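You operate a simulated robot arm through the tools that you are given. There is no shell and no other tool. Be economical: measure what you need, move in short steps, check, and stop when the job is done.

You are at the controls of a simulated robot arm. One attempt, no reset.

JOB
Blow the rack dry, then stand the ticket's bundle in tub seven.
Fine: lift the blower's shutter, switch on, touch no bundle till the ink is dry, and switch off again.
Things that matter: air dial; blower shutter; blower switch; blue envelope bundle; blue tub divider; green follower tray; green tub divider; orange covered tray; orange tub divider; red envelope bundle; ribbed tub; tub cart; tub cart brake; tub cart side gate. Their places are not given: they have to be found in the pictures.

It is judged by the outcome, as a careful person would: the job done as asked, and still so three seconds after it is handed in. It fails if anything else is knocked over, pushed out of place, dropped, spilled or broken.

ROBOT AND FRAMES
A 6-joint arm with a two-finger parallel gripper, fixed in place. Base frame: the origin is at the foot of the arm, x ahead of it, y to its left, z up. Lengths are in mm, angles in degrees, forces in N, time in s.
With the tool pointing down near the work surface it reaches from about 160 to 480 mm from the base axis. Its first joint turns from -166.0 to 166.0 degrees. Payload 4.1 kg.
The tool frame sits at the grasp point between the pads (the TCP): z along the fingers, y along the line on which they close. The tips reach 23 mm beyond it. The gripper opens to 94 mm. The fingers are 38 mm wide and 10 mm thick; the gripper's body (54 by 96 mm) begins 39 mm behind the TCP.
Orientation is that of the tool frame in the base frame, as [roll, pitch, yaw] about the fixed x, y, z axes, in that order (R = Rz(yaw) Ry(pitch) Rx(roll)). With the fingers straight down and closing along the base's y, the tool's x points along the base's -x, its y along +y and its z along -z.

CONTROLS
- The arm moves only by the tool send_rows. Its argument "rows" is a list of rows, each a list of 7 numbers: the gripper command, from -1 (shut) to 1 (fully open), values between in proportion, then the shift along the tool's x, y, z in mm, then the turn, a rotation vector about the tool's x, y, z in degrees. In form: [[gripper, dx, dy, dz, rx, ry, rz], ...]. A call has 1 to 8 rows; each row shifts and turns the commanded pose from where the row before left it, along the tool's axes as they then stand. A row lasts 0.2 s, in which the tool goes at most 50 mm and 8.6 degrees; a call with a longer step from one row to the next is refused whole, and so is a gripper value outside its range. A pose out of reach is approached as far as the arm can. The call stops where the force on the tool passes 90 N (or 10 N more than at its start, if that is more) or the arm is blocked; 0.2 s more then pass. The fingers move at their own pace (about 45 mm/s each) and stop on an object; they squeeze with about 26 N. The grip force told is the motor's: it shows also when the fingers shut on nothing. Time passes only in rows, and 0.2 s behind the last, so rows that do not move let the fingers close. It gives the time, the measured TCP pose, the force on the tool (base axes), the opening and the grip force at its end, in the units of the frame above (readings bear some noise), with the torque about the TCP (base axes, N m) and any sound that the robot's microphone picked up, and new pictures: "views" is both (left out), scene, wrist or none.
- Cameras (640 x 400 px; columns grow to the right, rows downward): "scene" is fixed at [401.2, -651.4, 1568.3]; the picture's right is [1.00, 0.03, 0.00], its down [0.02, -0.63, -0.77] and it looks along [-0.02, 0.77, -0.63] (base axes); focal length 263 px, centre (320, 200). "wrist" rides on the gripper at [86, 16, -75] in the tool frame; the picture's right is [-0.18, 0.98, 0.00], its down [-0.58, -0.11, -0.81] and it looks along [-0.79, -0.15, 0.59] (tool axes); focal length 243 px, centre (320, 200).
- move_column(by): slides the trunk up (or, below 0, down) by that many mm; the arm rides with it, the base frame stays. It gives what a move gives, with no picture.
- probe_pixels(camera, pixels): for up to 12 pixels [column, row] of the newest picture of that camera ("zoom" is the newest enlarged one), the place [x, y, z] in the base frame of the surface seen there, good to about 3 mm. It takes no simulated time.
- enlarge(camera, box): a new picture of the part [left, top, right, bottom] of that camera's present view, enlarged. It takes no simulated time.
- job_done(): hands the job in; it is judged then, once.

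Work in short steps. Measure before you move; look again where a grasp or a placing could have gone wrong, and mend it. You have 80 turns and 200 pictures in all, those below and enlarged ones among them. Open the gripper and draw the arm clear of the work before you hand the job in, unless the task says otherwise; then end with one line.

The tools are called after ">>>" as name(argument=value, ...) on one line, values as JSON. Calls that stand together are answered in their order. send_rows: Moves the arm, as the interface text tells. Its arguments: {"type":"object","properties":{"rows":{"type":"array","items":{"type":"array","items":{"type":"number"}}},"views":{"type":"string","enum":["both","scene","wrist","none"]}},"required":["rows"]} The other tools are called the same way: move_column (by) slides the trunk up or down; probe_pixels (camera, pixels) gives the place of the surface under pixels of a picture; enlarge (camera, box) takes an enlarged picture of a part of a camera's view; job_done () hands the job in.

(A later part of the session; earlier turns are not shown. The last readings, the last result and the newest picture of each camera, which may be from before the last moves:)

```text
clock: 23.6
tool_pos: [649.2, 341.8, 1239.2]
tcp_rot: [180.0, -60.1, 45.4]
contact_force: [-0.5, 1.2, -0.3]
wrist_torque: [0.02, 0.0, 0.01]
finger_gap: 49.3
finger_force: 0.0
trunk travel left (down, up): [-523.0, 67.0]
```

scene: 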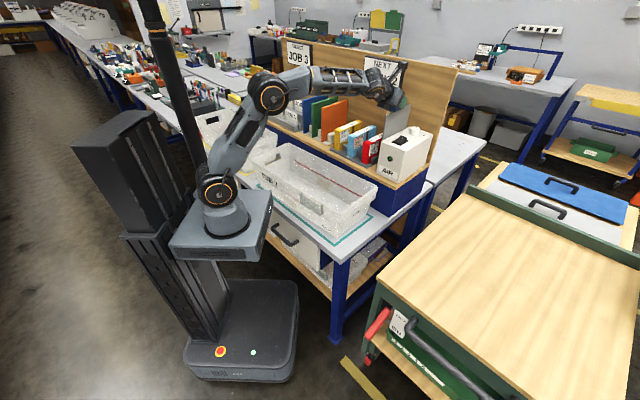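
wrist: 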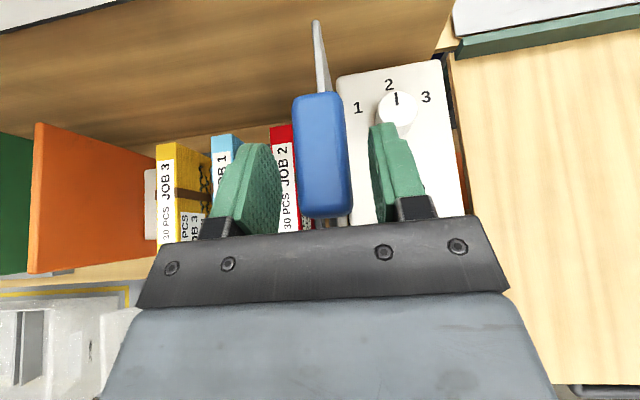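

The shutter holds up on its own. I'll back away along the tool axis and close the fingers, ready to press the switch.

>>> send_rows(rows=[[0.05, 0, 0, -30, 0, 0, 0], [0.05, 0, 0, -30, 0, 0, 0], [0.05, 0, 0, -30, 0, 0, 0], [-1, 0, 20, -10, 0, 0, 0], [-1, 0, 25, 0, 0, 0, 0], [-1, 0, 25, 0, 0, 0, 0]], views="both")

>>> enlarge(camera="scene", box=[350, 75, 450, 185])

```text
clock: 25.1
tool_pos: [642.3, 233.1, 1289.2]
tcp_rot: [179.9, -60.0, 45.3]
contact_force: [-0.5, -0.5, 0.0]
wrist_torque: [0.02, 0.0, -0.02]
finger_gap: 0.0
finger_force: 23.1
trunk travel left (down, up): [-523.0, 67.0]
```

scene: 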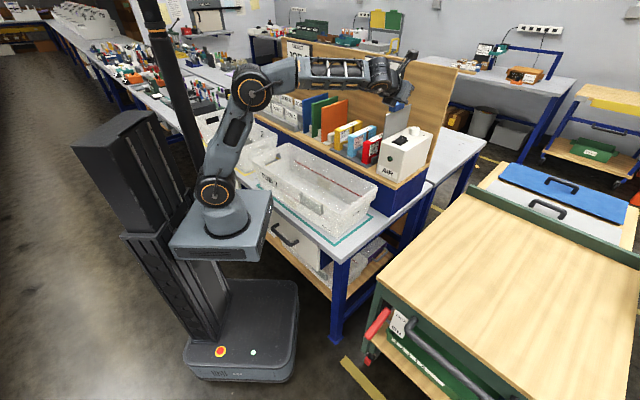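
wrist: 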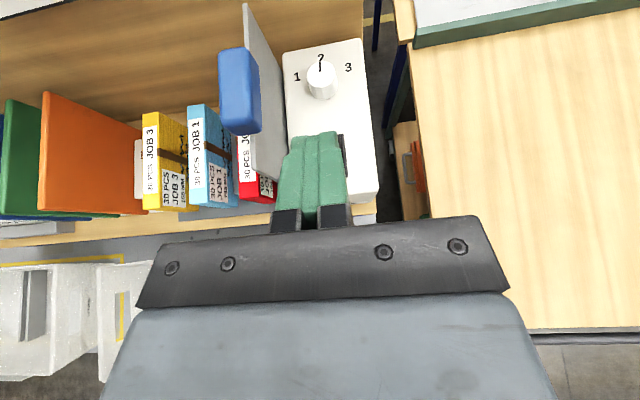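

```text
3.64 times, centred on (400, 130) of scene
```

zoom: 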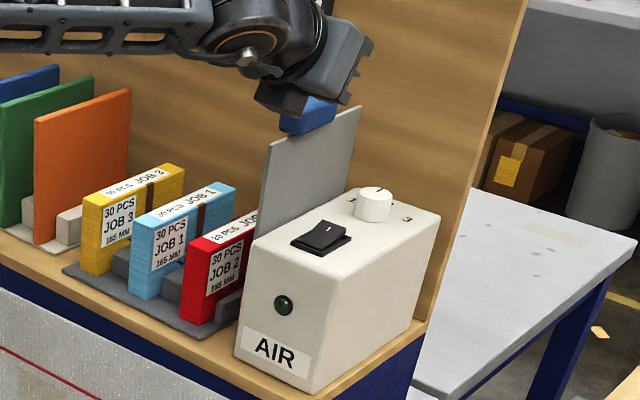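

The shutter is well up. I'll move the closed tips to just above the rear half of the switch (s≈288, f≈706), keeping the body right of the shutter.

>>> send_rows(rows=[[-1, -18.3, 0, 32.8, 0, 0, 0], [-1, -18.3, 0, 32.8, 0, 0, 0], [-1, -18.3, 0, 32.8, 0, 0, 0], [-1, -18.3, 0, 32.8, 0, 0, 0]], views="both")

>>> enlarge(camera="scene", box=[360, 90, 440, 170])

```text
clock: 26.1
tool_pos: [695.7, 287.9, 1161.2]
tcp_rot: [179.8, -60.0, 45.5]
contact_force: [0.7, 0.6, 0.7]
wrist_torque: [0.02, 0.01, 0.0]
finger_gap: 0.1
finger_force: 26.3
trunk travel left (down, up): [-523.0, 67.0]
```

scene: 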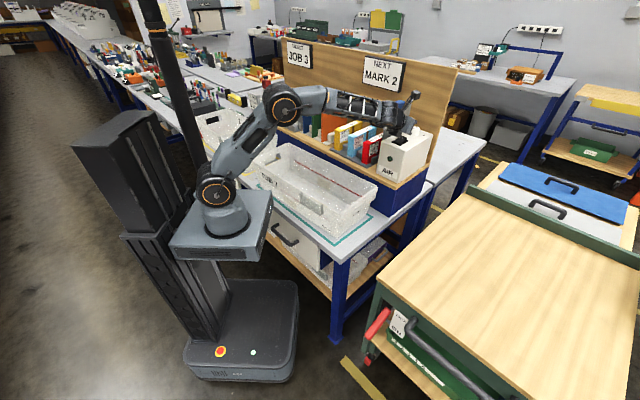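
wrist: 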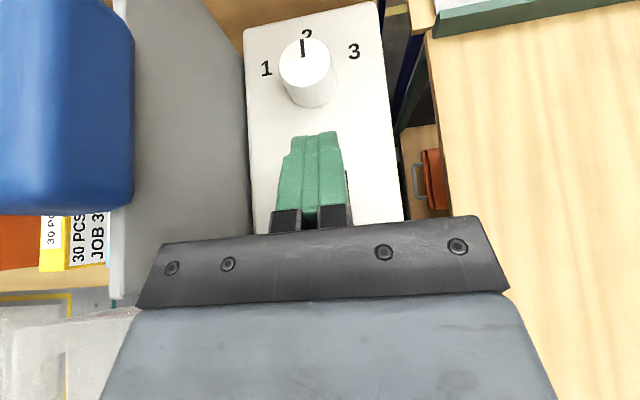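

```text
5.00 times, centred on (400, 130) of scene
```

zoom: 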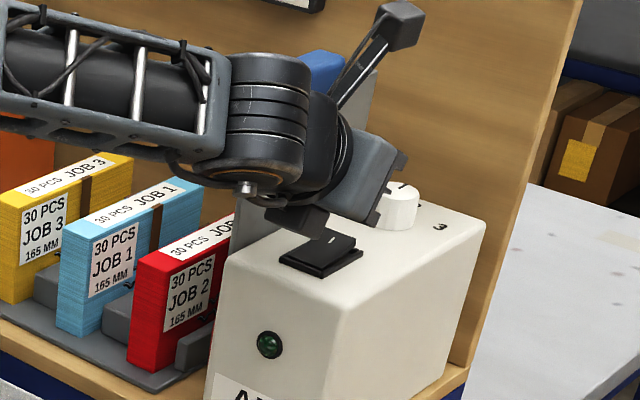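

Positioned over the switch's rear half. I'll press down in small steps.

>>> send_rows(rows=[[-1, -8.7, 0, 5, 0, 0, 0], [-1, -3.5, 0, 2, 0, 0, 0], [-1, -3.5, 0, 2, 0, 0, 0], [-1, -3.5, 0, 2, 0, 0, 0]], views="wrist")

>>> enlarge(camera="scene", box=[360, 90, 440, 170])

```text
clock: 27.1
tool_pos: [692.0, 286.2, 1137.3]
tcp_rot: [-179.8, -60.0, 45.2]
contact_force: [0.5, -0.9, 0.7]
wrist_torque: [0.0, 0.02, -0.01]
finger_gap: 0.0
finger_force: 26.5
trunk travel left (down, up): [-523.0, 67.0]
```

wrist: 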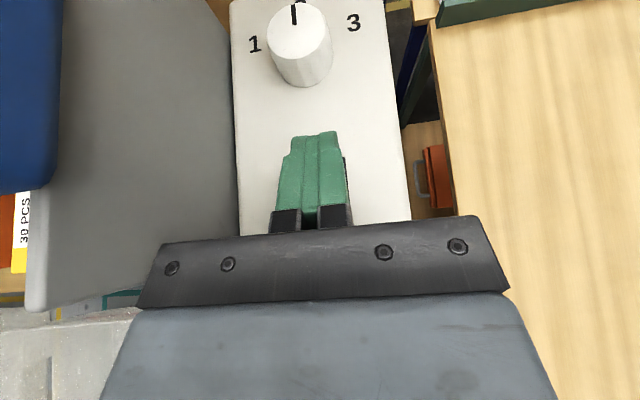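

```text
5.00 times, centred on (400, 130) of scene
```

zoom: 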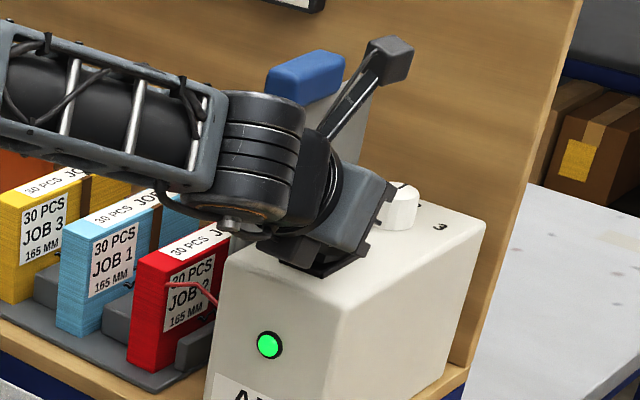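

The green lamp is lit and a red streamer is blowing. I'll lift off and back away to watch the ink while it dries.

>>> send_rows(rows=[[-1, 20, 0, -12, 0, 0, 0], [-1, 20, 0, -25, 0, 0, 0], [-1, 20, 0, -35, 0, 0, 0], [-1, 10, 0, -40, 0, 0, 0], [-1, 0, 0, -40, 0, 0, 0], [-1, 0, 0, 0, 0, 0, 0], [-1, 0, 0, 0, 0, 0, 0], [-1, 0, 0, 0, 0, 0, 0]], views="both")

>>> enlarge(camera="wrist", box=[100, 60, 340, 210])

>>> enlarge(camera="scene", box=[330, 100, 430, 180])

```text
clock: 28.9
tool_pos: [626.1, 219.1, 1273.1]
tcp_rot: [180.0, -60.1, 45.3]
contact_force: [-0.3, 0.4, -0.2]
wrist_torque: [0.02, -0.02, 0.01]
finger_gap: 0.0
finger_force: 25.8
trunk travel left (down, up): [-523.0, 67.0]
```

scene: 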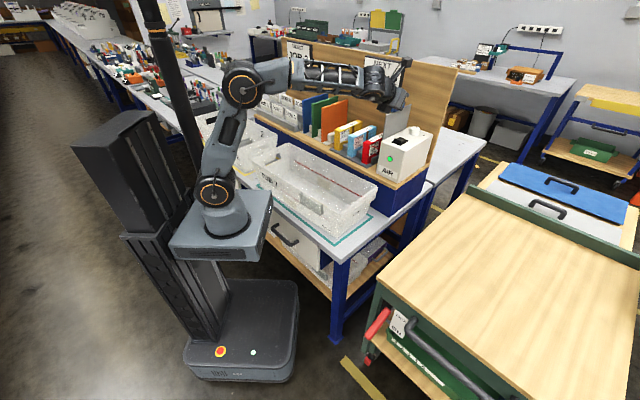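
wrist: 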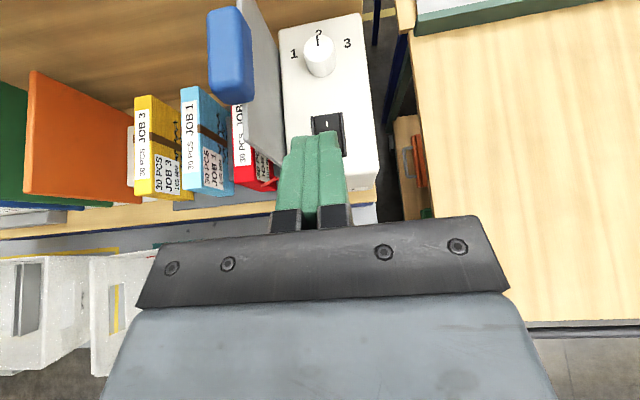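

```text
2.67 times, centred on (220, 135) of wrist
```

zoom: 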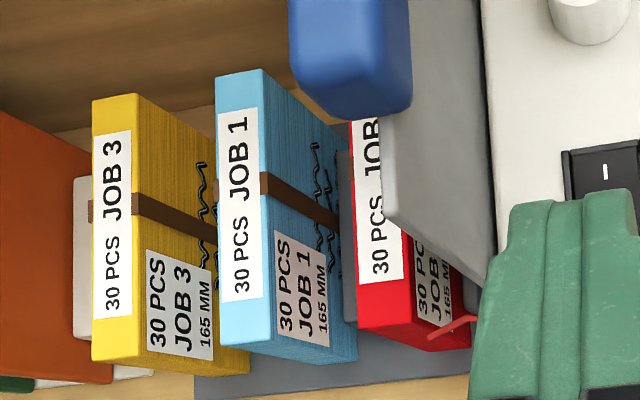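

```text
5.00 times, centred on (380, 140) of scene
```

zoom: 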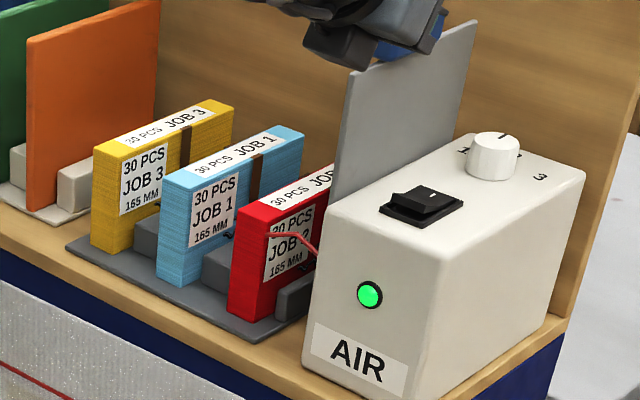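

The blower runs (lamp green, streamer out). I'll use the drying time to slide the tool to the left for a better view of the ink and of the yellow bundle.

>>> send_rows(rows=[[-1, 10, -15, -20, 0, 0, 0], [-1, 10, -15, -20, 0, 0, 0], [-1, 10, -25, -20, 0, 0, 0], [0.5, 10, -25, -20, 0, 0, 0], [0.5, 10, -25, -10, 0, 0, 0], [0.5, 0, -25, 0, 0, 0, 0], [0.5, 0, -25, 0, 0, 0, 0], [0.5, 0, -20, 0, 0, 0, 0]], views="wrist")

>>> enlarge(camera="wrist", box=[220, 30, 460, 180])

```text
clock: 30.6
tool_pos: [461.5, 303.7, 1362.5]
tcp_rot: [180.0, -59.9, 45.3]
contact_force: [-0.3, -0.1, 0.4]
wrist_torque: [-0.01, 0.02, -0.03]
finger_gap: 70.4
finger_force: 0.0
trunk travel left (down, up): [-523.0, 67.0]
```

wrist: 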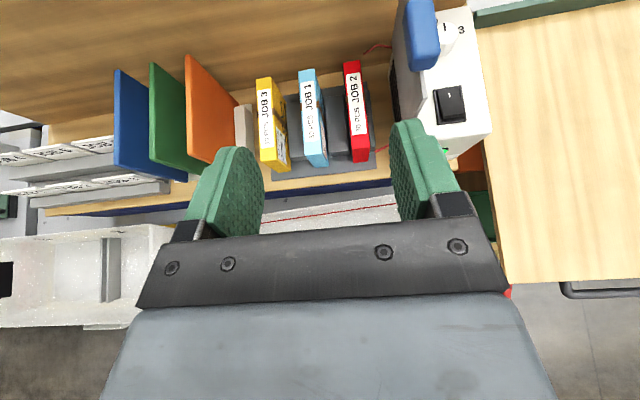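

```text
2.67 times, centred on (340, 105) of wrist
```

zoom: 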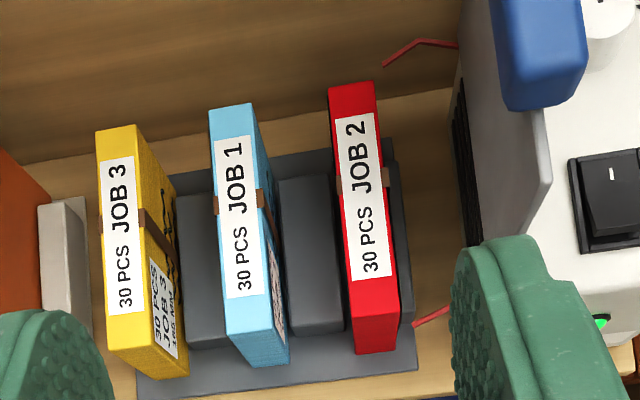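

I'll probe the yellow bundle's corners, its slot, and the tub, while the air runs.

>>> probe_pixels(camera="zoom", pixels=[[100, 137], [132, 130], [110, 343], [148, 336], [185, 370], [135, 372], [60, 210], [205, 250], [225, 330], [340, 90], [60, 330], [20, 200]])

>>> enlarge(camera="wrist", box=[180, 40, 300, 180])

>>> send_rows(rows=[[0.5, 0, 25, 0, 0, 0, 0], [0.5, 0, 25, 0, 0, 0, 0], [0.5, 0, 25, 0, 0, 0, 0], [0.5, 0, 25, 0, 0, 0, 0], [0.5, 0, 25, 0, 0, 0, 0], [0.5, 0, 25, 0, 0, 0, 0], [0.5, 0, 0, 0, 0, 0, 0], [0.5, 0, 0, 0, 0, 0, 0]], views="both")

>>> enlarge(camera="wrist", box=[130, 30, 370, 180])

```text
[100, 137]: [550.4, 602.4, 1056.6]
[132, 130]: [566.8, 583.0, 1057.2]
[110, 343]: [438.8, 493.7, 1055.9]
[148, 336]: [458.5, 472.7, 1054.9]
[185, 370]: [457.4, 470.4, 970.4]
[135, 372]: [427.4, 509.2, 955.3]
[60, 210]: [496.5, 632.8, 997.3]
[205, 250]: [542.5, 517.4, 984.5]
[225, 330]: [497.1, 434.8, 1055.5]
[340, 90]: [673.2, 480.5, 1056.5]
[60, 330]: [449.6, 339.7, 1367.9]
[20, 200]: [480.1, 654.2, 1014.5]
```

```text
2.86 times, centred on (240, 110) of wrist
```

zoom: 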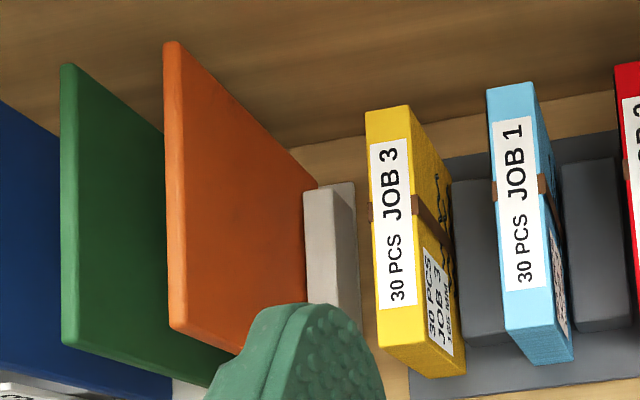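

```text
clock: 32.5
tool_pos: [570.2, 196.7, 1360.4]
tcp_rot: [-180.0, -60.0, 45.3]
contact_force: [-0.9, 0.3, -0.3]
wrist_torque: [-0.01, 0.0, -0.04]
finger_gap: 70.2
finger_force: 0.0
trunk travel left (down, up): [-523.0, 67.0]
```

scene: 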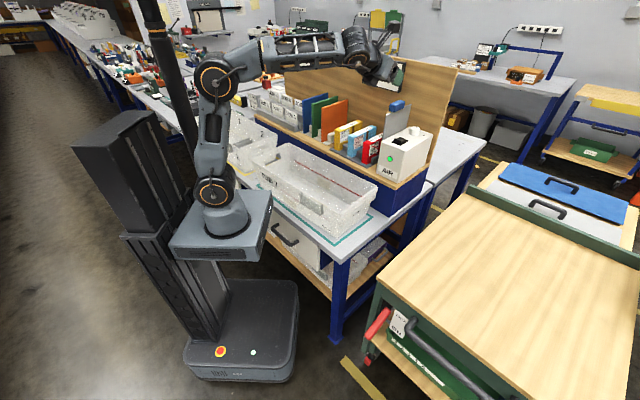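
wrist: 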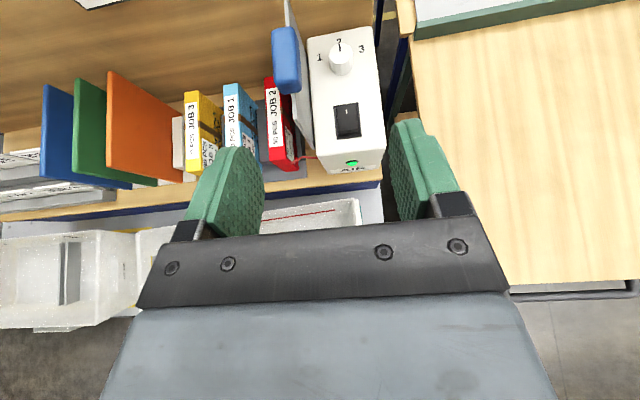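

```text
2.67 times, centred on (250, 105) of wrist
```

zoom: 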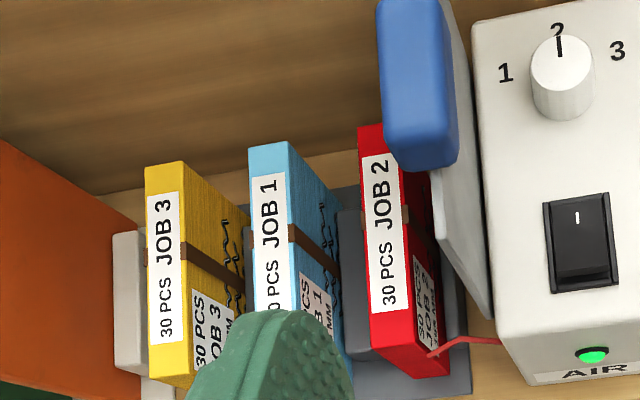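

Yellow bundle: s −39…−10, f 655…818, top z 1057, so it's 28 × 165 × 100 mm. Its squiggles still look black, so I'll let the air run about 7 s and look again.

>>> send_rows(rows=[[0.5, -10, 10, 10, 0, 0, 0], [0.5, -10, 10, 10, 0, 0, 0], [0.5, -10, 10, 10, 0, 0, 0], [0.5, 0, 10, 0, 0, 0, 0], [0.5, 0, 10, 0, 0, 0, 0], [0.5, 0, 0, 0, 0, 0, 0], [0.5, 0, 0, 0, 0, 0, 0], [0.5, 0, 0, 0, 0, 0, 0]], views="none")

>>> send_rows(rows=[[0.5, 0, 0, 0, 0, 0, 0], [0.5, 0, 0, 0, 0, 0, 0], [0.5, 0, 0, 0, 0, 0, 0], [0.5, 0, 0, 0, 0, 0, 0], [0.5, 0, 0, 0, 0, 0, 0], [0.5, 0, 0, 0, 0, 0, 0], [0.5, 0, 0, 0, 0, 0, 0], [0.5, 0, 0, 0, 0, 0, 0]], views="none")

>>> send_rows(rows=[[0.5, 0, 0, 0, 0, 0, 0], [0.5, 0, 0, 0, 0, 0, 0], [0.5, 0, 0, 0, 0, 0, 0], [0.5, 0, 0, 0, 0, 0, 0], [0.5, 0, 0, 0, 0, 0, 0], [0.5, 0, 0, 0, 0, 0, 0], [0.5, 0, 0, 0, 0, 0, 0], [0.5, 0, 0, 0, 0, 0, 0]], views="both")

>>> enlarge(camera="wrist", box=[130, 30, 290, 180])

>>> enlarge(camera="scene", box=[340, 110, 420, 170])

```text
clock: 34.2
tool_pos: [611.8, 169.7, 1322.3]
tcp_rot: [179.9, -60.0, 45.3]
contact_force: [-0.4, -0.3, -0.9]
wrist_torque: [0.01, -0.01, -0.01]
finger_gap: 70.6
finger_force: 0.0
trunk travel left (down, up): [-523.0, 67.0]
```

```text
clock: 36.0
tool_pos: [612.5, 171.8, 1321.9]
tcp_rot: [-180.0, -60.0, 45.2]
contact_force: [-0.7, -0.1, -0.8]
wrist_torque: [0.01, -0.03, -0.02]
finger_gap: 70.4
finger_force: 0.1
trunk travel left (down, up): [-523.0, 67.0]
```

```text
clock: 37.9
tool_pos: [612.5, 171.2, 1322.2]
tcp_rot: [-180.0, -60.0, 45.3]
contact_force: [-0.6, 0.3, -0.7]
wrist_torque: [0.02, -0.02, 0.01]
finger_gap: 70.5
finger_force: 0.1
trunk travel left (down, up): [-523.0, 67.0]
```

scene: 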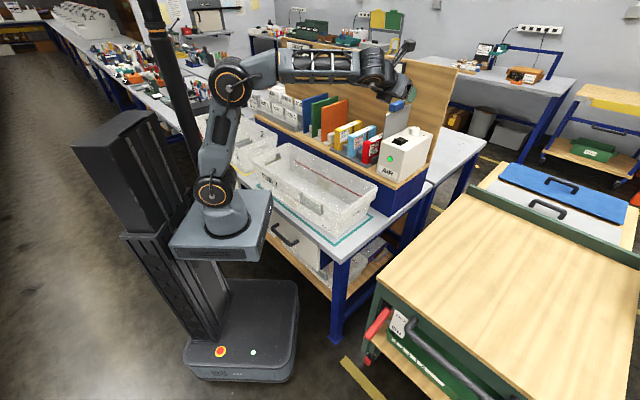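
wrist: 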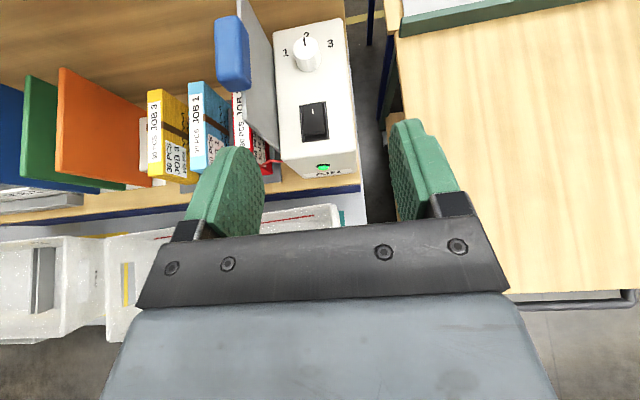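

```text
2.67 times, centred on (210, 105) of wrist
```

zoom: 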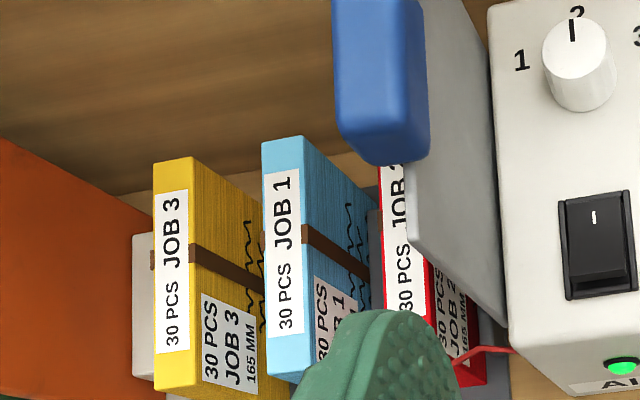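

```text
6.67 times, centred on (380, 140) of scene
```

zoom: 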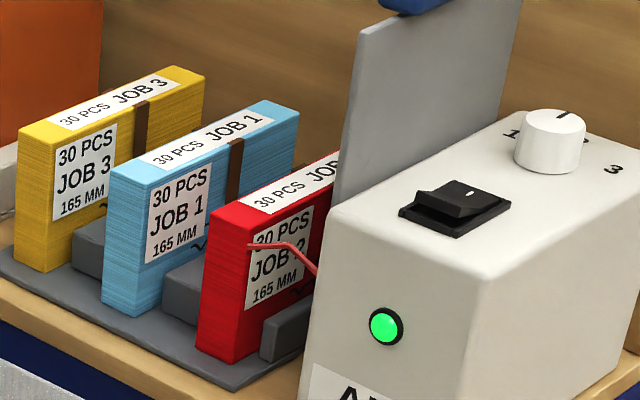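

The squiggles look thinner than before. I'll take closer enlargements to judge wetness.

>>> enlarge(camera="wrist", box=[180, 80, 240, 130])

>>> enlarge(camera="scene", box=[350, 130, 390, 165])

```text
8.00 times, centred on (210, 105) of wrist
```

zoom: 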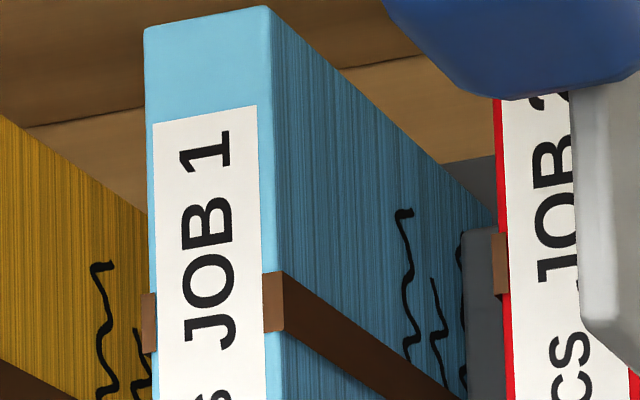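

```text
11.43 times, centred on (370, 148) of scene
```

zoom: 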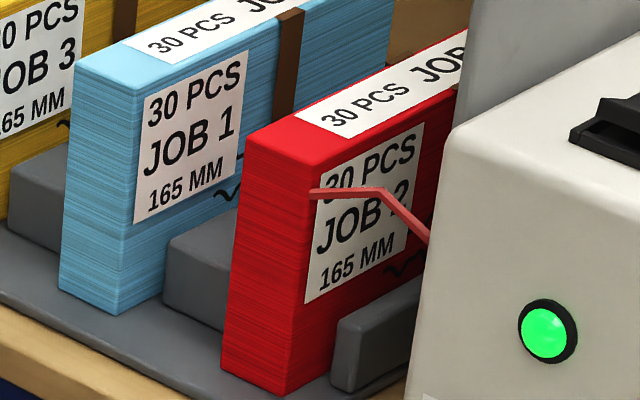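

The ink now looks flat rather than glossy. I'll allow another ~5 s of air for margin, then compare the same view.

>>> send_rows(rows=[[-1, 0, 0, 0, 0, 0, 0], [-1, 0, 0, 0, 0, 0, 0], [-1, 0, 0, 0, 0, 0, 0], [-1, 0, 0, 0, 0, 0, 0], [-1, 0, 0, 0, 0, 0, 0], [-1, 0, 0, 0, 0, 0, 0], [-1, 0, 0, 0, 0, 0, 0], [-1, 0, 0, 0, 0, 0, 0]], views="none")

>>> send_rows(rows=[[-1, 0, 0, 0, 0, 0, 0], [-1, 0, 0, 0, 0, 0, 0], [-1, 0, 0, 0, 0, 0, 0], [-1, 0, 0, 0, 0, 0, 0], [-1, 0, 0, 0, 0, 0, 0], [-1, 0, 0, 0, 0, 0, 0], [-1, 0, 0, 0, 0, 0, 0], [-1, 0, 0, 0, 0, 0, 0]], views="none")

>>> send_rows(rows=[[-1, 0, 0, 0, 0, 0, 0], [-1, 0, 0, 0, 0, 0, 0], [-1, 0, 0, 0, 0, 0, 0], [-1, 0, 0, 0, 0, 0, 0], [-1, 0, 0, 0, 0, 0, 0], [-1, 0, 0, 0, 0, 0, 0], [-1, 0, 0, 0, 0, 0, 0], [-1, 0, 0, 0, 0, 0, 0]], views="wrist")

>>> enlarge(camera="wrist", box=[180, 80, 240, 130])

>>> enlarge(camera="wrist", box=[140, 80, 300, 190])

```text
clock: 39.6
tool_pos: [611.9, 171.4, 1321.5]
tcp_rot: [180.0, -60.0, 45.3]
contact_force: [0.4, 0.5, -0.3]
wrist_torque: [0.01, -0.01, -0.01]
finger_gap: 0.0
finger_force: 25.9
trunk travel left (down, up): [-523.0, 67.0]
```

```text
clock: 41.5
tool_pos: [612.1, 171.1, 1321.5]
tcp_rot: [-179.9, -59.9, 45.3]
contact_force: [0.7, -0.6, 0.1]
wrist_torque: [0.01, -0.01, -0.01]
finger_gap: 0.0
finger_force: 25.4
trunk travel left (down, up): [-523.0, 67.0]
```

```text
clock: 43.2
tool_pos: [611.7, 170.3, 1321.5]
tcp_rot: [180.0, -60.0, 45.4]
contact_force: [0.2, 0.4, 0.6]
wrist_torque: [-0.02, -0.02, 0.01]
finger_gap: 0.0
finger_force: 25.7
trunk travel left (down, up): [-523.0, 67.0]
```

wrist: 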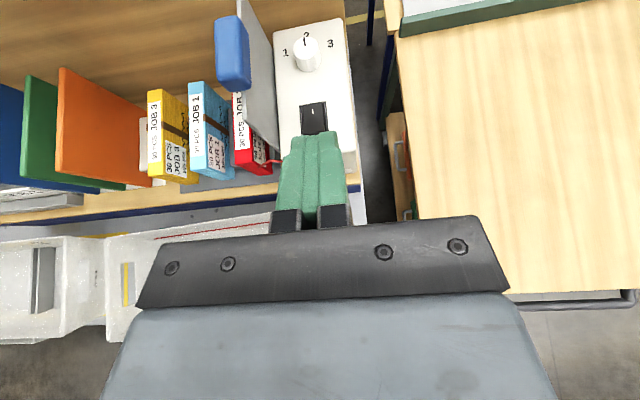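

```text
8.00 times, centred on (210, 105) of wrist
```

zoom: 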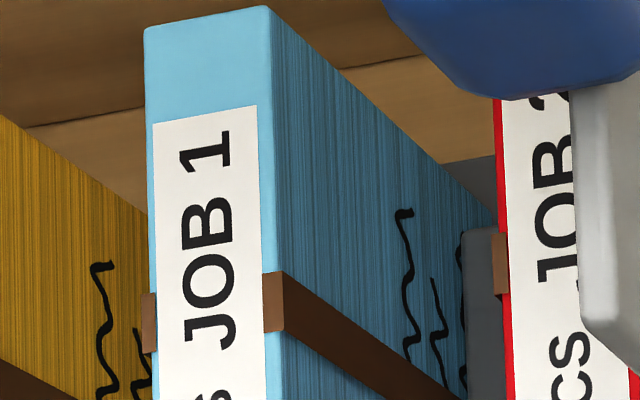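

```text
3.64 times, centred on (220, 135) of wrist
```

zoom: 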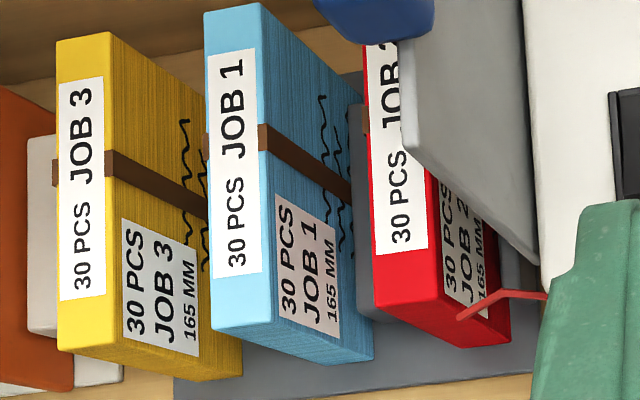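

The ink is unchanged between 38 s and 43 s and matte, unlike the glossy thick strokes at 29 s, so it's dry. Now to the front half of the switch to turn it off.

>>> send_rows(rows=[[-1, -18, -4.8, 33.7, 0, 0, 0], [-1, -18, -4.8, 33.7, 0, 0, 0], [-1, -18, -4.8, 33.7, 0, 0, 0], [-1, -18, -4.8, 33.7, 0, 0, 0], [-1, -18, -4.8, 33.7, 0, 0, 0]], views="wrist")

>>> enlarge(camera="scene", box=[360, 90, 440, 170])

```text
clock: 44.5
tool_pos: [667.7, 257.9, 1159.0]
tcp_rot: [179.9, -59.9, 45.4]
contact_force: [-0.1, -1.3, -0.6]
wrist_torque: [0.04, 0.02, 0.0]
finger_gap: 0.0
finger_force: 25.7
trunk travel left (down, up): [-523.0, 67.0]
```

wrist: 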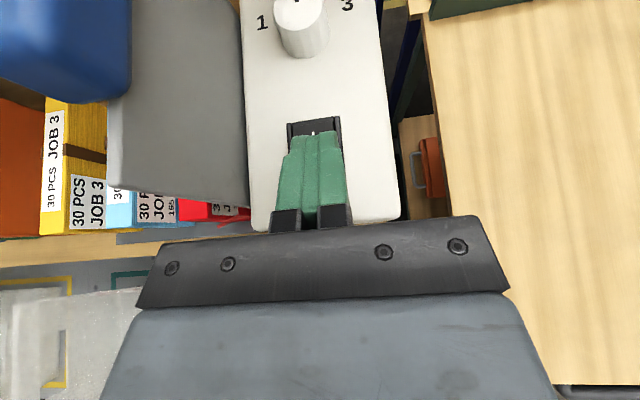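

```text
5.00 times, centred on (400, 130) of scene
```

zoom: 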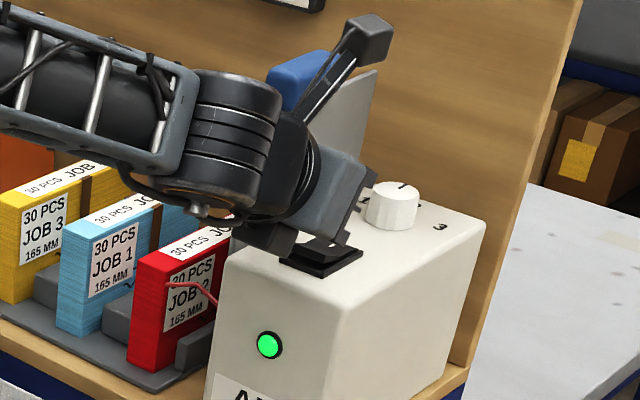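

Aligned with the front half (tip at f≈665). Press down in small steps.

>>> send_rows(rows=[[-1, -7.7, 0, 6, 0, 0, 0], [-1, -3.5, 0, 2, 0, 0, 0], [-1, -3.5, 0, 2, 0, 0, 0], [-1, -3.5, 0, 2, 0, 0, 0]], views="none")

>>> enlarge(camera="scene", box=[360, 90, 440, 170])

```text
clock: 45.5
tool_pos: [666.6, 260.3, 1137.5]
tcp_rot: [-180.0, -59.9, 45.2]
contact_force: [-0.1, -0.4, 0.1]
wrist_torque: [0.03, -0.01, 0.03]
finger_gap: 0.1
finger_force: 25.5
trunk travel left (down, up): [-523.0, 67.0]
```

```text
5.00 times, centred on (400, 130) of scene
```

zoom: 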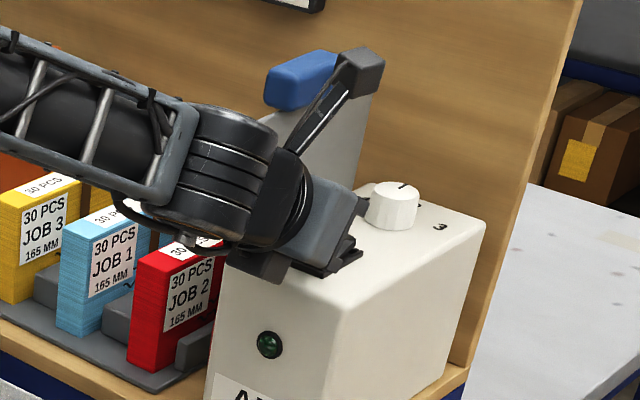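

The lamp is dark: blower off. I'll retreat up and back, slide left toward the yellow bundle, open to ~70 mm, and pitch the tool 30° steeper.

>>> send_rows(rows=[[-1, 20, 0, -12, 0, 0, 0], [-1, 20, 0, -25, 0, 0, 0], [-1, 20, 0, -35, 0, 0, 0], [-1, 20, 0, -40, 0, 0, 0], [0.5, 20, -25, -30, 0, 0, 0], [0.5, 0, -45, 0, 0, 0, 0], [0.5, 0, -45, 0, 0, 0, 0], [0.5, 0, -45, 0, 0, 0, 0]], views="none")

>>> send_rows(rows=[[0.5, 0, -45, 0, 0, 0, 0], [0.5, 0, -45, 0, 0, 0, 0], [0.5, 0, -45, 0, 0, 0, 0], [0.5, 0, -18, 0, 0, 0, 0], [0.5, 0, 0, 0, 0, -7.5, 0], [0.5, 0, 0, 0, 0, -7.5, 0], [0.5, 0, 0, 0, 0, -7.5, 0], [0.5, 0, 0, 0, 0, -7.5, 0]], views="both")

```text
clock: 47.2
tool_pos: [499.5, 320.3, 1297.6]
tcp_rot: [-180.0, -60.0, 45.3]
contact_force: [0.3, -0.4, 0.3]
wrist_torque: [0.0, 0.01, 0.01]
finger_gap: 70.6
finger_force: 0.0
trunk travel left (down, up): [-523.0, 67.0]
```

```text
clock: 49.0
tool_pos: [468.6, 344.4, 1282.9]
tcp_rot: [-179.9, -29.9, 45.7]
contact_force: [0.6, -0.7, 0.4]
wrist_torque: [-0.03, -0.01, 0.02]
finger_gap: 70.7
finger_force: 0.0
out of reach, approached as far as the arm can: row 2, 3, 4, 5, 6, 7, 8
trunk travel left (down, up): [-523.0, 67.0]
```

scene: 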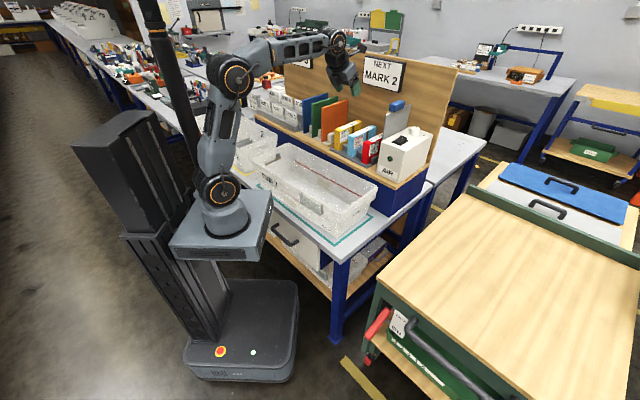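
wrist: 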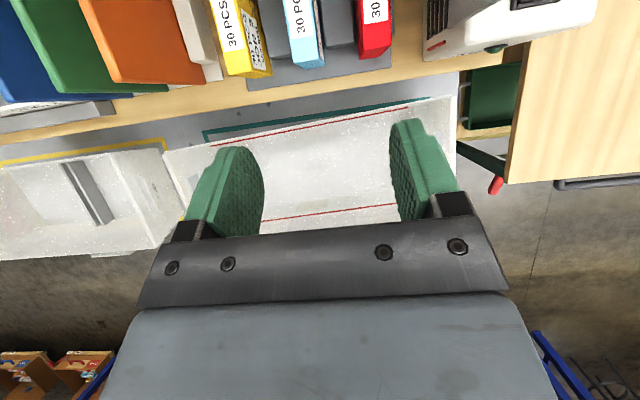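

The arm hit a joint limit: the camera-up roll can't reach the yellow bundle's azimuth. I'll use the opposite roll (camera toward the robot) for the bundle. First I'll probe tub 7's geometry while it's in view.

>>> probe_pixels(camera="wrist", pixels=[[170, 155], [455, 98], [300, 122], [320, 160], [300, 190], [350, 220], [280, 150], [350, 140], [453, 160], [180, 205], [420, 110], [330, 205]])

>>> probe_pixels(camera="scene", pixels=[[252, 158], [284, 144], [335, 238], [336, 222], [376, 184], [300, 170], [320, 180], [340, 195], [300, 182], [330, 205], [330, 165], [310, 190]])

>>> enlarge(camera="scene", box=[240, 130, 390, 250])

```text
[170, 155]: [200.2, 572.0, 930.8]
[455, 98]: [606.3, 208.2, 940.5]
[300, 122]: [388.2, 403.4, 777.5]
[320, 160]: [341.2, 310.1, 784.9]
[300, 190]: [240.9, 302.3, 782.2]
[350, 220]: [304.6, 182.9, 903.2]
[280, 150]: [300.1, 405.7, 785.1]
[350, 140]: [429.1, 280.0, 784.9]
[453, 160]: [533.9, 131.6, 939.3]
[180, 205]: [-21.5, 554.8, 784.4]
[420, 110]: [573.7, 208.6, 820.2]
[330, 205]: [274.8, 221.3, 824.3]
```

```text
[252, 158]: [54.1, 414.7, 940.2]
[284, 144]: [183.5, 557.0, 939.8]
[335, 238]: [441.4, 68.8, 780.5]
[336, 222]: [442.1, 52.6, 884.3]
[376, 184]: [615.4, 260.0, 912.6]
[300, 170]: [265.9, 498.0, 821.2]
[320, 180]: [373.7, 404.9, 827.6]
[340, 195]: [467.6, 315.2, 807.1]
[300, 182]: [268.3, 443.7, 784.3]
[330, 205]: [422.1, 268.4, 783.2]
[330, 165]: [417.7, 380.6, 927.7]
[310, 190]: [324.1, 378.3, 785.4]
```

```text
3.33 times, centred on (315, 190) of scene
```

zoom: 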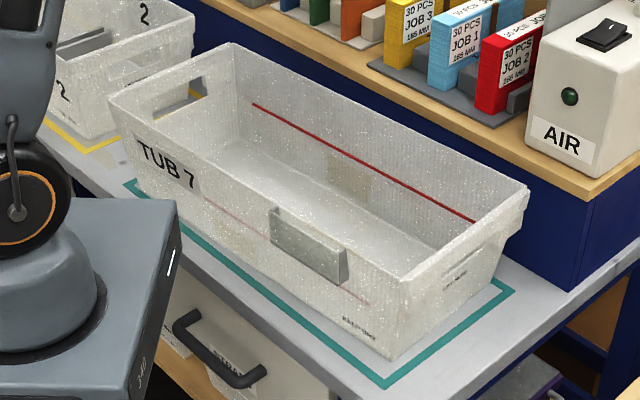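

Tub 7's floor (z≈785) is only about 180 mm wide across, so the 165 mm bundle must stand lengthwise along the tub. Now I'll roll the tool −180° about its own axis, in free air.

>>> send_rows(rows=[[0.5, 0, 0, 0, 0, 0, -8.2], [0.5, 0, 0, 0, 0, 0, -8.2], [0.5, 0, 0, 0, 0, 0, -8.2], [0.5, 0, 0, 0, 0, 0, -8.2], [0.5, 0, 0, 0, 0, 0, -8.2], [0.5, 0, 0, 0, 0, 0, -8.2], [0.5, 0, 0, 0, 0, 0, -8.2], [0.5, 0, 0, 0, 0, 0, -8.2]], views="none")

>>> send_rows(rows=[[0.5, 0, 0, 0, 0, 0, -8.2], [0.5, 0, 0, 0, 0, 0, -8.2], [0.5, 0, 0, 0, 0, 0, -8.2], [0.5, 0, 0, 0, 0, 0, -8.2], [0.5, 0, 0, 0, 0, 0, -8.2], [0.5, 0, 0, 0, 0, 0, -8.2], [0.5, 0, 0, 0, 0, 0, -8.2], [0.5, 0, 0, 0, 0, 0, -8.2]], views="scene")

>>> send_rows(rows=[[0.5, 0, 0, 0, 0, 0, -8.2], [0.5, 0, 0, 0, 0, 0, -8.2], [0.5, 0, 0, 0, 0, 0, -8.2], [0.5, 0, 0, 0, 0, 0, -8.2], [0.5, 0, 0, 0, 0, 0, -8.2], [0.5, 0, 0, 0, 0, 0, -8.2]], views="both")

```text
clock: 50.9
tool_pos: [469.5, 345.6, 1283.2]
tcp_rot: [152.3, -11.8, 114.0]
contact_force: [0.0, -0.4, 0.0]
wrist_torque: [-0.01, -0.02, 0.03]
finger_gap: 70.3
finger_force: 0.1
trunk travel left (down, up): [-523.0, 67.0]
```

```text
clock: 52.6
tool_pos: [467.9, 345.4, 1282.2]
tcp_rot: [156.5, 19.4, 172.6]
contact_force: [0.7, -0.8, -0.2]
wrist_torque: [0.0, -0.01, 0.02]
finger_gap: 70.6
finger_force: 0.0
trunk travel left (down, up): [-523.0, 67.0]
```

scene: 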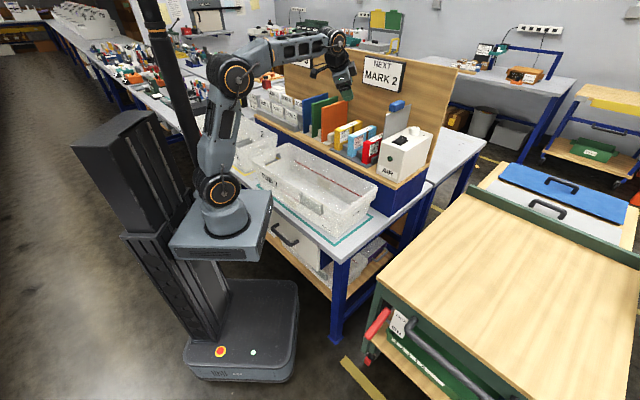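

```text
clock: 54.0
tool_pos: [469.1, 345.9, 1283.0]
tcp_rot: [-179.7, 30.0, -134.1]
contact_force: [0.2, 0.3, -0.6]
wrist_torque: [0.0, 0.0, -0.01]
finger_gap: 70.5
finger_force: 0.0
trunk travel left (down, up): [-523.0, 67.0]
```

scene: 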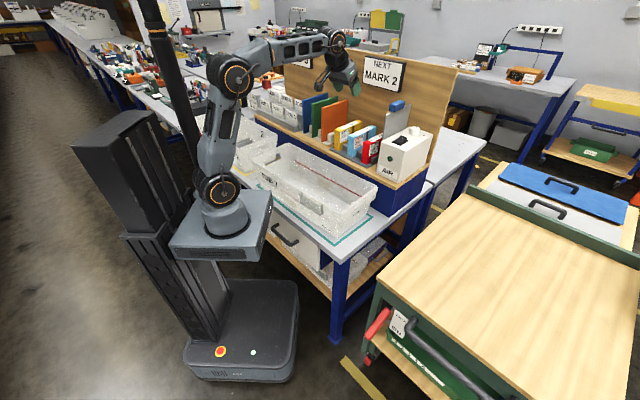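
wrist: 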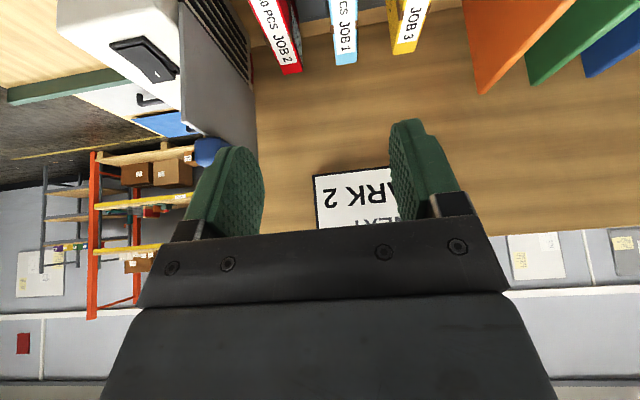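

The tool is now in the natural roll. I'll raise the trunk 60 mm for reach, then move to s=−24.5 and descend toward z≈1150, in front of and above the yellow bundle.

>>> move_column(by=60)

>>> send_rows(rows=[[0.5, 4.3, 18.6, 34, 0.45, 0, 0.78], [0.5, 4.3, 18.6, 34, 0, 0, 0], [0.5, 4.3, 18.6, 34, 0, 0, 0], [0.5, 4.3, 18.6, 34, 0, 0, 0], [0.5, 4.3, 18.6, 34, 0, 0, 0], [0.5, 4.3, 18.6, 34, 0, 0, 0]], views="both")

```text
clock: 55.0
tool_pos: [467.1, 346.8, 1342.8]
tcp_rot: [-179.8, 29.9, -134.2]
contact_force: [0.4, 0.0, -0.4]
wrist_torque: [-0.05, 0.0, -0.02]
finger_gap: 70.7
finger_force: 0.0
trunk travel left (down, up): [-583.0, 7.0]
```

```text
clock: 56.5
tool_pos: [446.2, 483.3, 1155.2]
tcp_rot: [-179.7, 30.1, -135.2]
contact_force: [-1.0, 0.1, 0.0]
wrist_torque: [-0.02, -0.01, 0.0]
finger_gap: 70.3
finger_force: 0.0
trunk travel left (down, up): [-583.0, 7.0]
```

scene: 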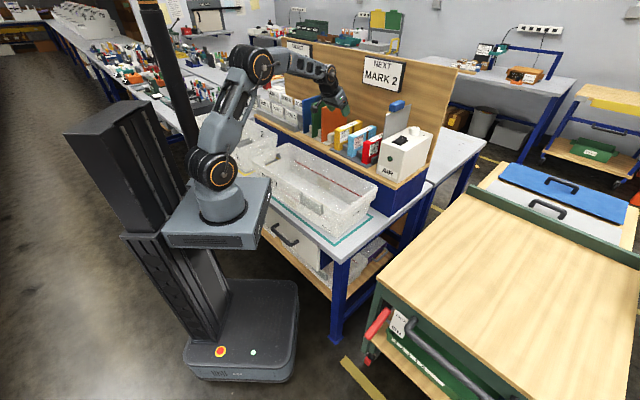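
wrist: 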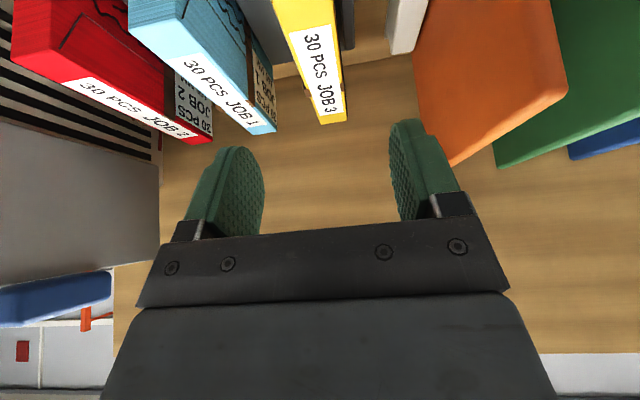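

Aligned at s=−26. I'll check clearances of the orange divider, the beige block and the blue bundle before descending.

>>> probe_pixels(camera="wrist", pixels=[[425, 100], [452, 160], [560, 95], [400, 45], [340, 110], [325, 112], [275, 20], [330, 20], [270, 125], [250, 55], [355, 40], [420, 20]])

```text
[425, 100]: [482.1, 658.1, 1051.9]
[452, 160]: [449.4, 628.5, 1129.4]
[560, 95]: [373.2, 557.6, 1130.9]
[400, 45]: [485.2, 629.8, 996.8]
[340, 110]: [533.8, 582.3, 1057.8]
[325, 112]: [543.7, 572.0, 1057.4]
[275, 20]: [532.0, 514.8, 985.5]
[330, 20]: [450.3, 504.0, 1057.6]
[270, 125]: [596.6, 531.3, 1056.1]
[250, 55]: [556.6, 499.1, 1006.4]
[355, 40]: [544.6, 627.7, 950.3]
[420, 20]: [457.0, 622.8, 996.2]
```

Clearances are good (orange divider s≈−124, beige block top z≈997, blue bundle s≥44). I'll move over the bundle at f≈718, z≈1100.

>>> send_rows(rows=[[0.5, -8.4, -0.6, 26, 0, 0, 0], [0.5, -8.4, -0.6, 26, 0, 0, 0], [0.5, -8.4, -0.6, 26, 0, 0, 0]], views="both")

>>> enlarge(camera="scene", box=[310, 80, 410, 170])

```text
clock: 57.2
tool_pos: [489.1, 523.3, 1100.7]
tcp_rot: [-179.8, 30.0, -135.2]
contact_force: [-0.5, -0.4, -0.4]
wrist_torque: [-0.03, 0.01, -0.01]
finger_gap: 70.2
finger_force: 0.1
trunk travel left (down, up): [-583.0, 7.0]
```

scene: 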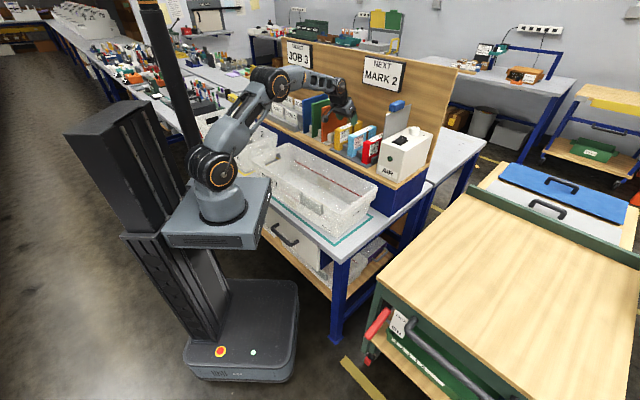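
wrist: 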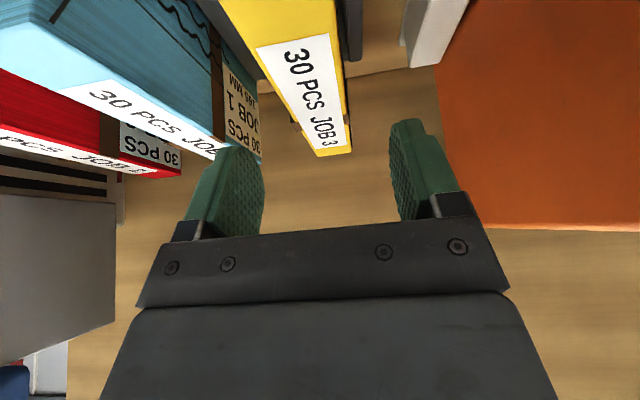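

```text
4.44 times, centred on (360, 125) of scene
```

zoom: 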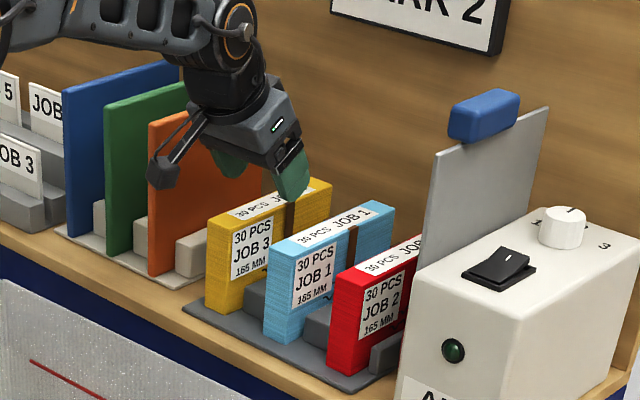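

Centred over the yellow bundle. I'll descend to z≈1043 with the fingers on each side.

>>> send_rows(rows=[[0.5, 7.2, 0, 12.5, 0, 0, 0], [0.5, 7.2, 0, 12.5, 0, 0, 0], [0.5, 7.2, 0, 12.5, 0, 0, 0], [0.5, 7.2, 0, 12.5, 0, 0, 0]], views="both")

>>> enlarge(camera="scene", box=[310, 80, 410, 170])

```text
clock: 58.2
tool_pos: [489.4, 522.7, 1041.3]
tcp_rot: [-179.8, 30.0, -135.2]
contact_force: [-0.5, 0.2, 0.4]
wrist_torque: [0.03, -0.01, -0.01]
finger_gap: 70.5
finger_force: 0.1
trunk travel left (down, up): [-583.0, 7.0]
```

scene: 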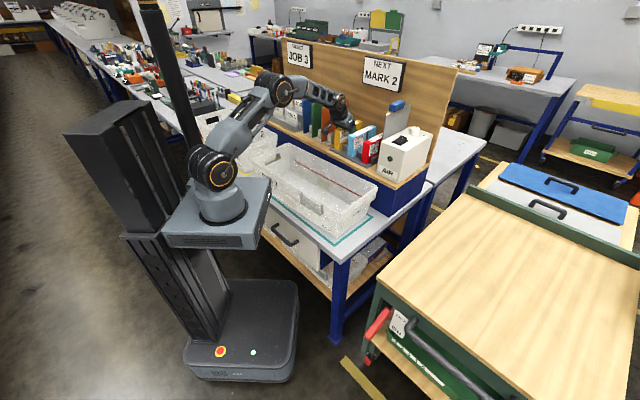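
wrist: 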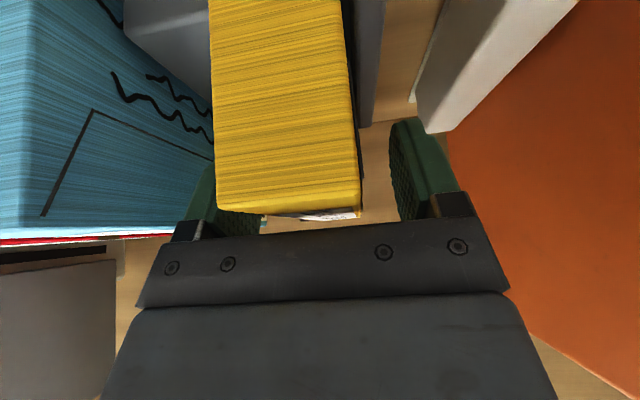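

```text
4.44 times, centred on (360, 125) of scene
```

zoom: 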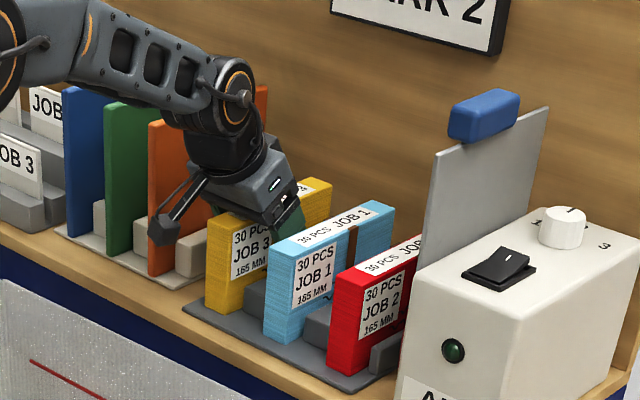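

Both fingers straddle the bundle. Closing.

>>> send_rows(rows=[[-0.6, 0, 0, 0, 0, 0, 0], [-0.6, 0, 0, 0, 0, 0, 0], [-0.6, 0, 0, 0, 0, 0, 0], [-0.6, 0, 0, 0, 0, 0, 0]], views="wrist")

```text
clock: 59.2
tool_pos: [489.3, 523.4, 1041.5]
tcp_rot: [-179.8, 30.1, -135.2]
contact_force: [0.0, -0.3, 0.2]
wrist_torque: [0.08, -0.08, 0.01]
finger_gap: 32.0
finger_force: 26.3
trunk travel left (down, up): [-583.0, 7.0]
```

wrist: 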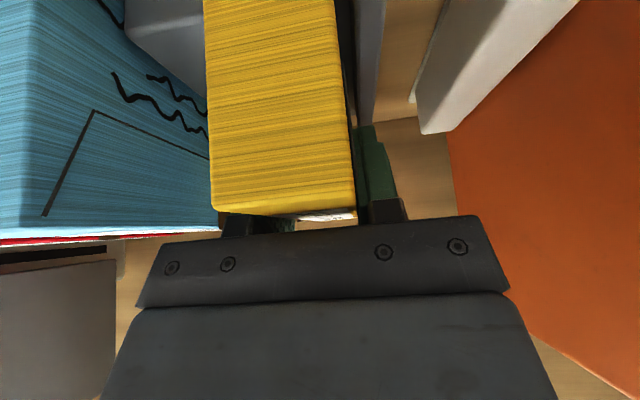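

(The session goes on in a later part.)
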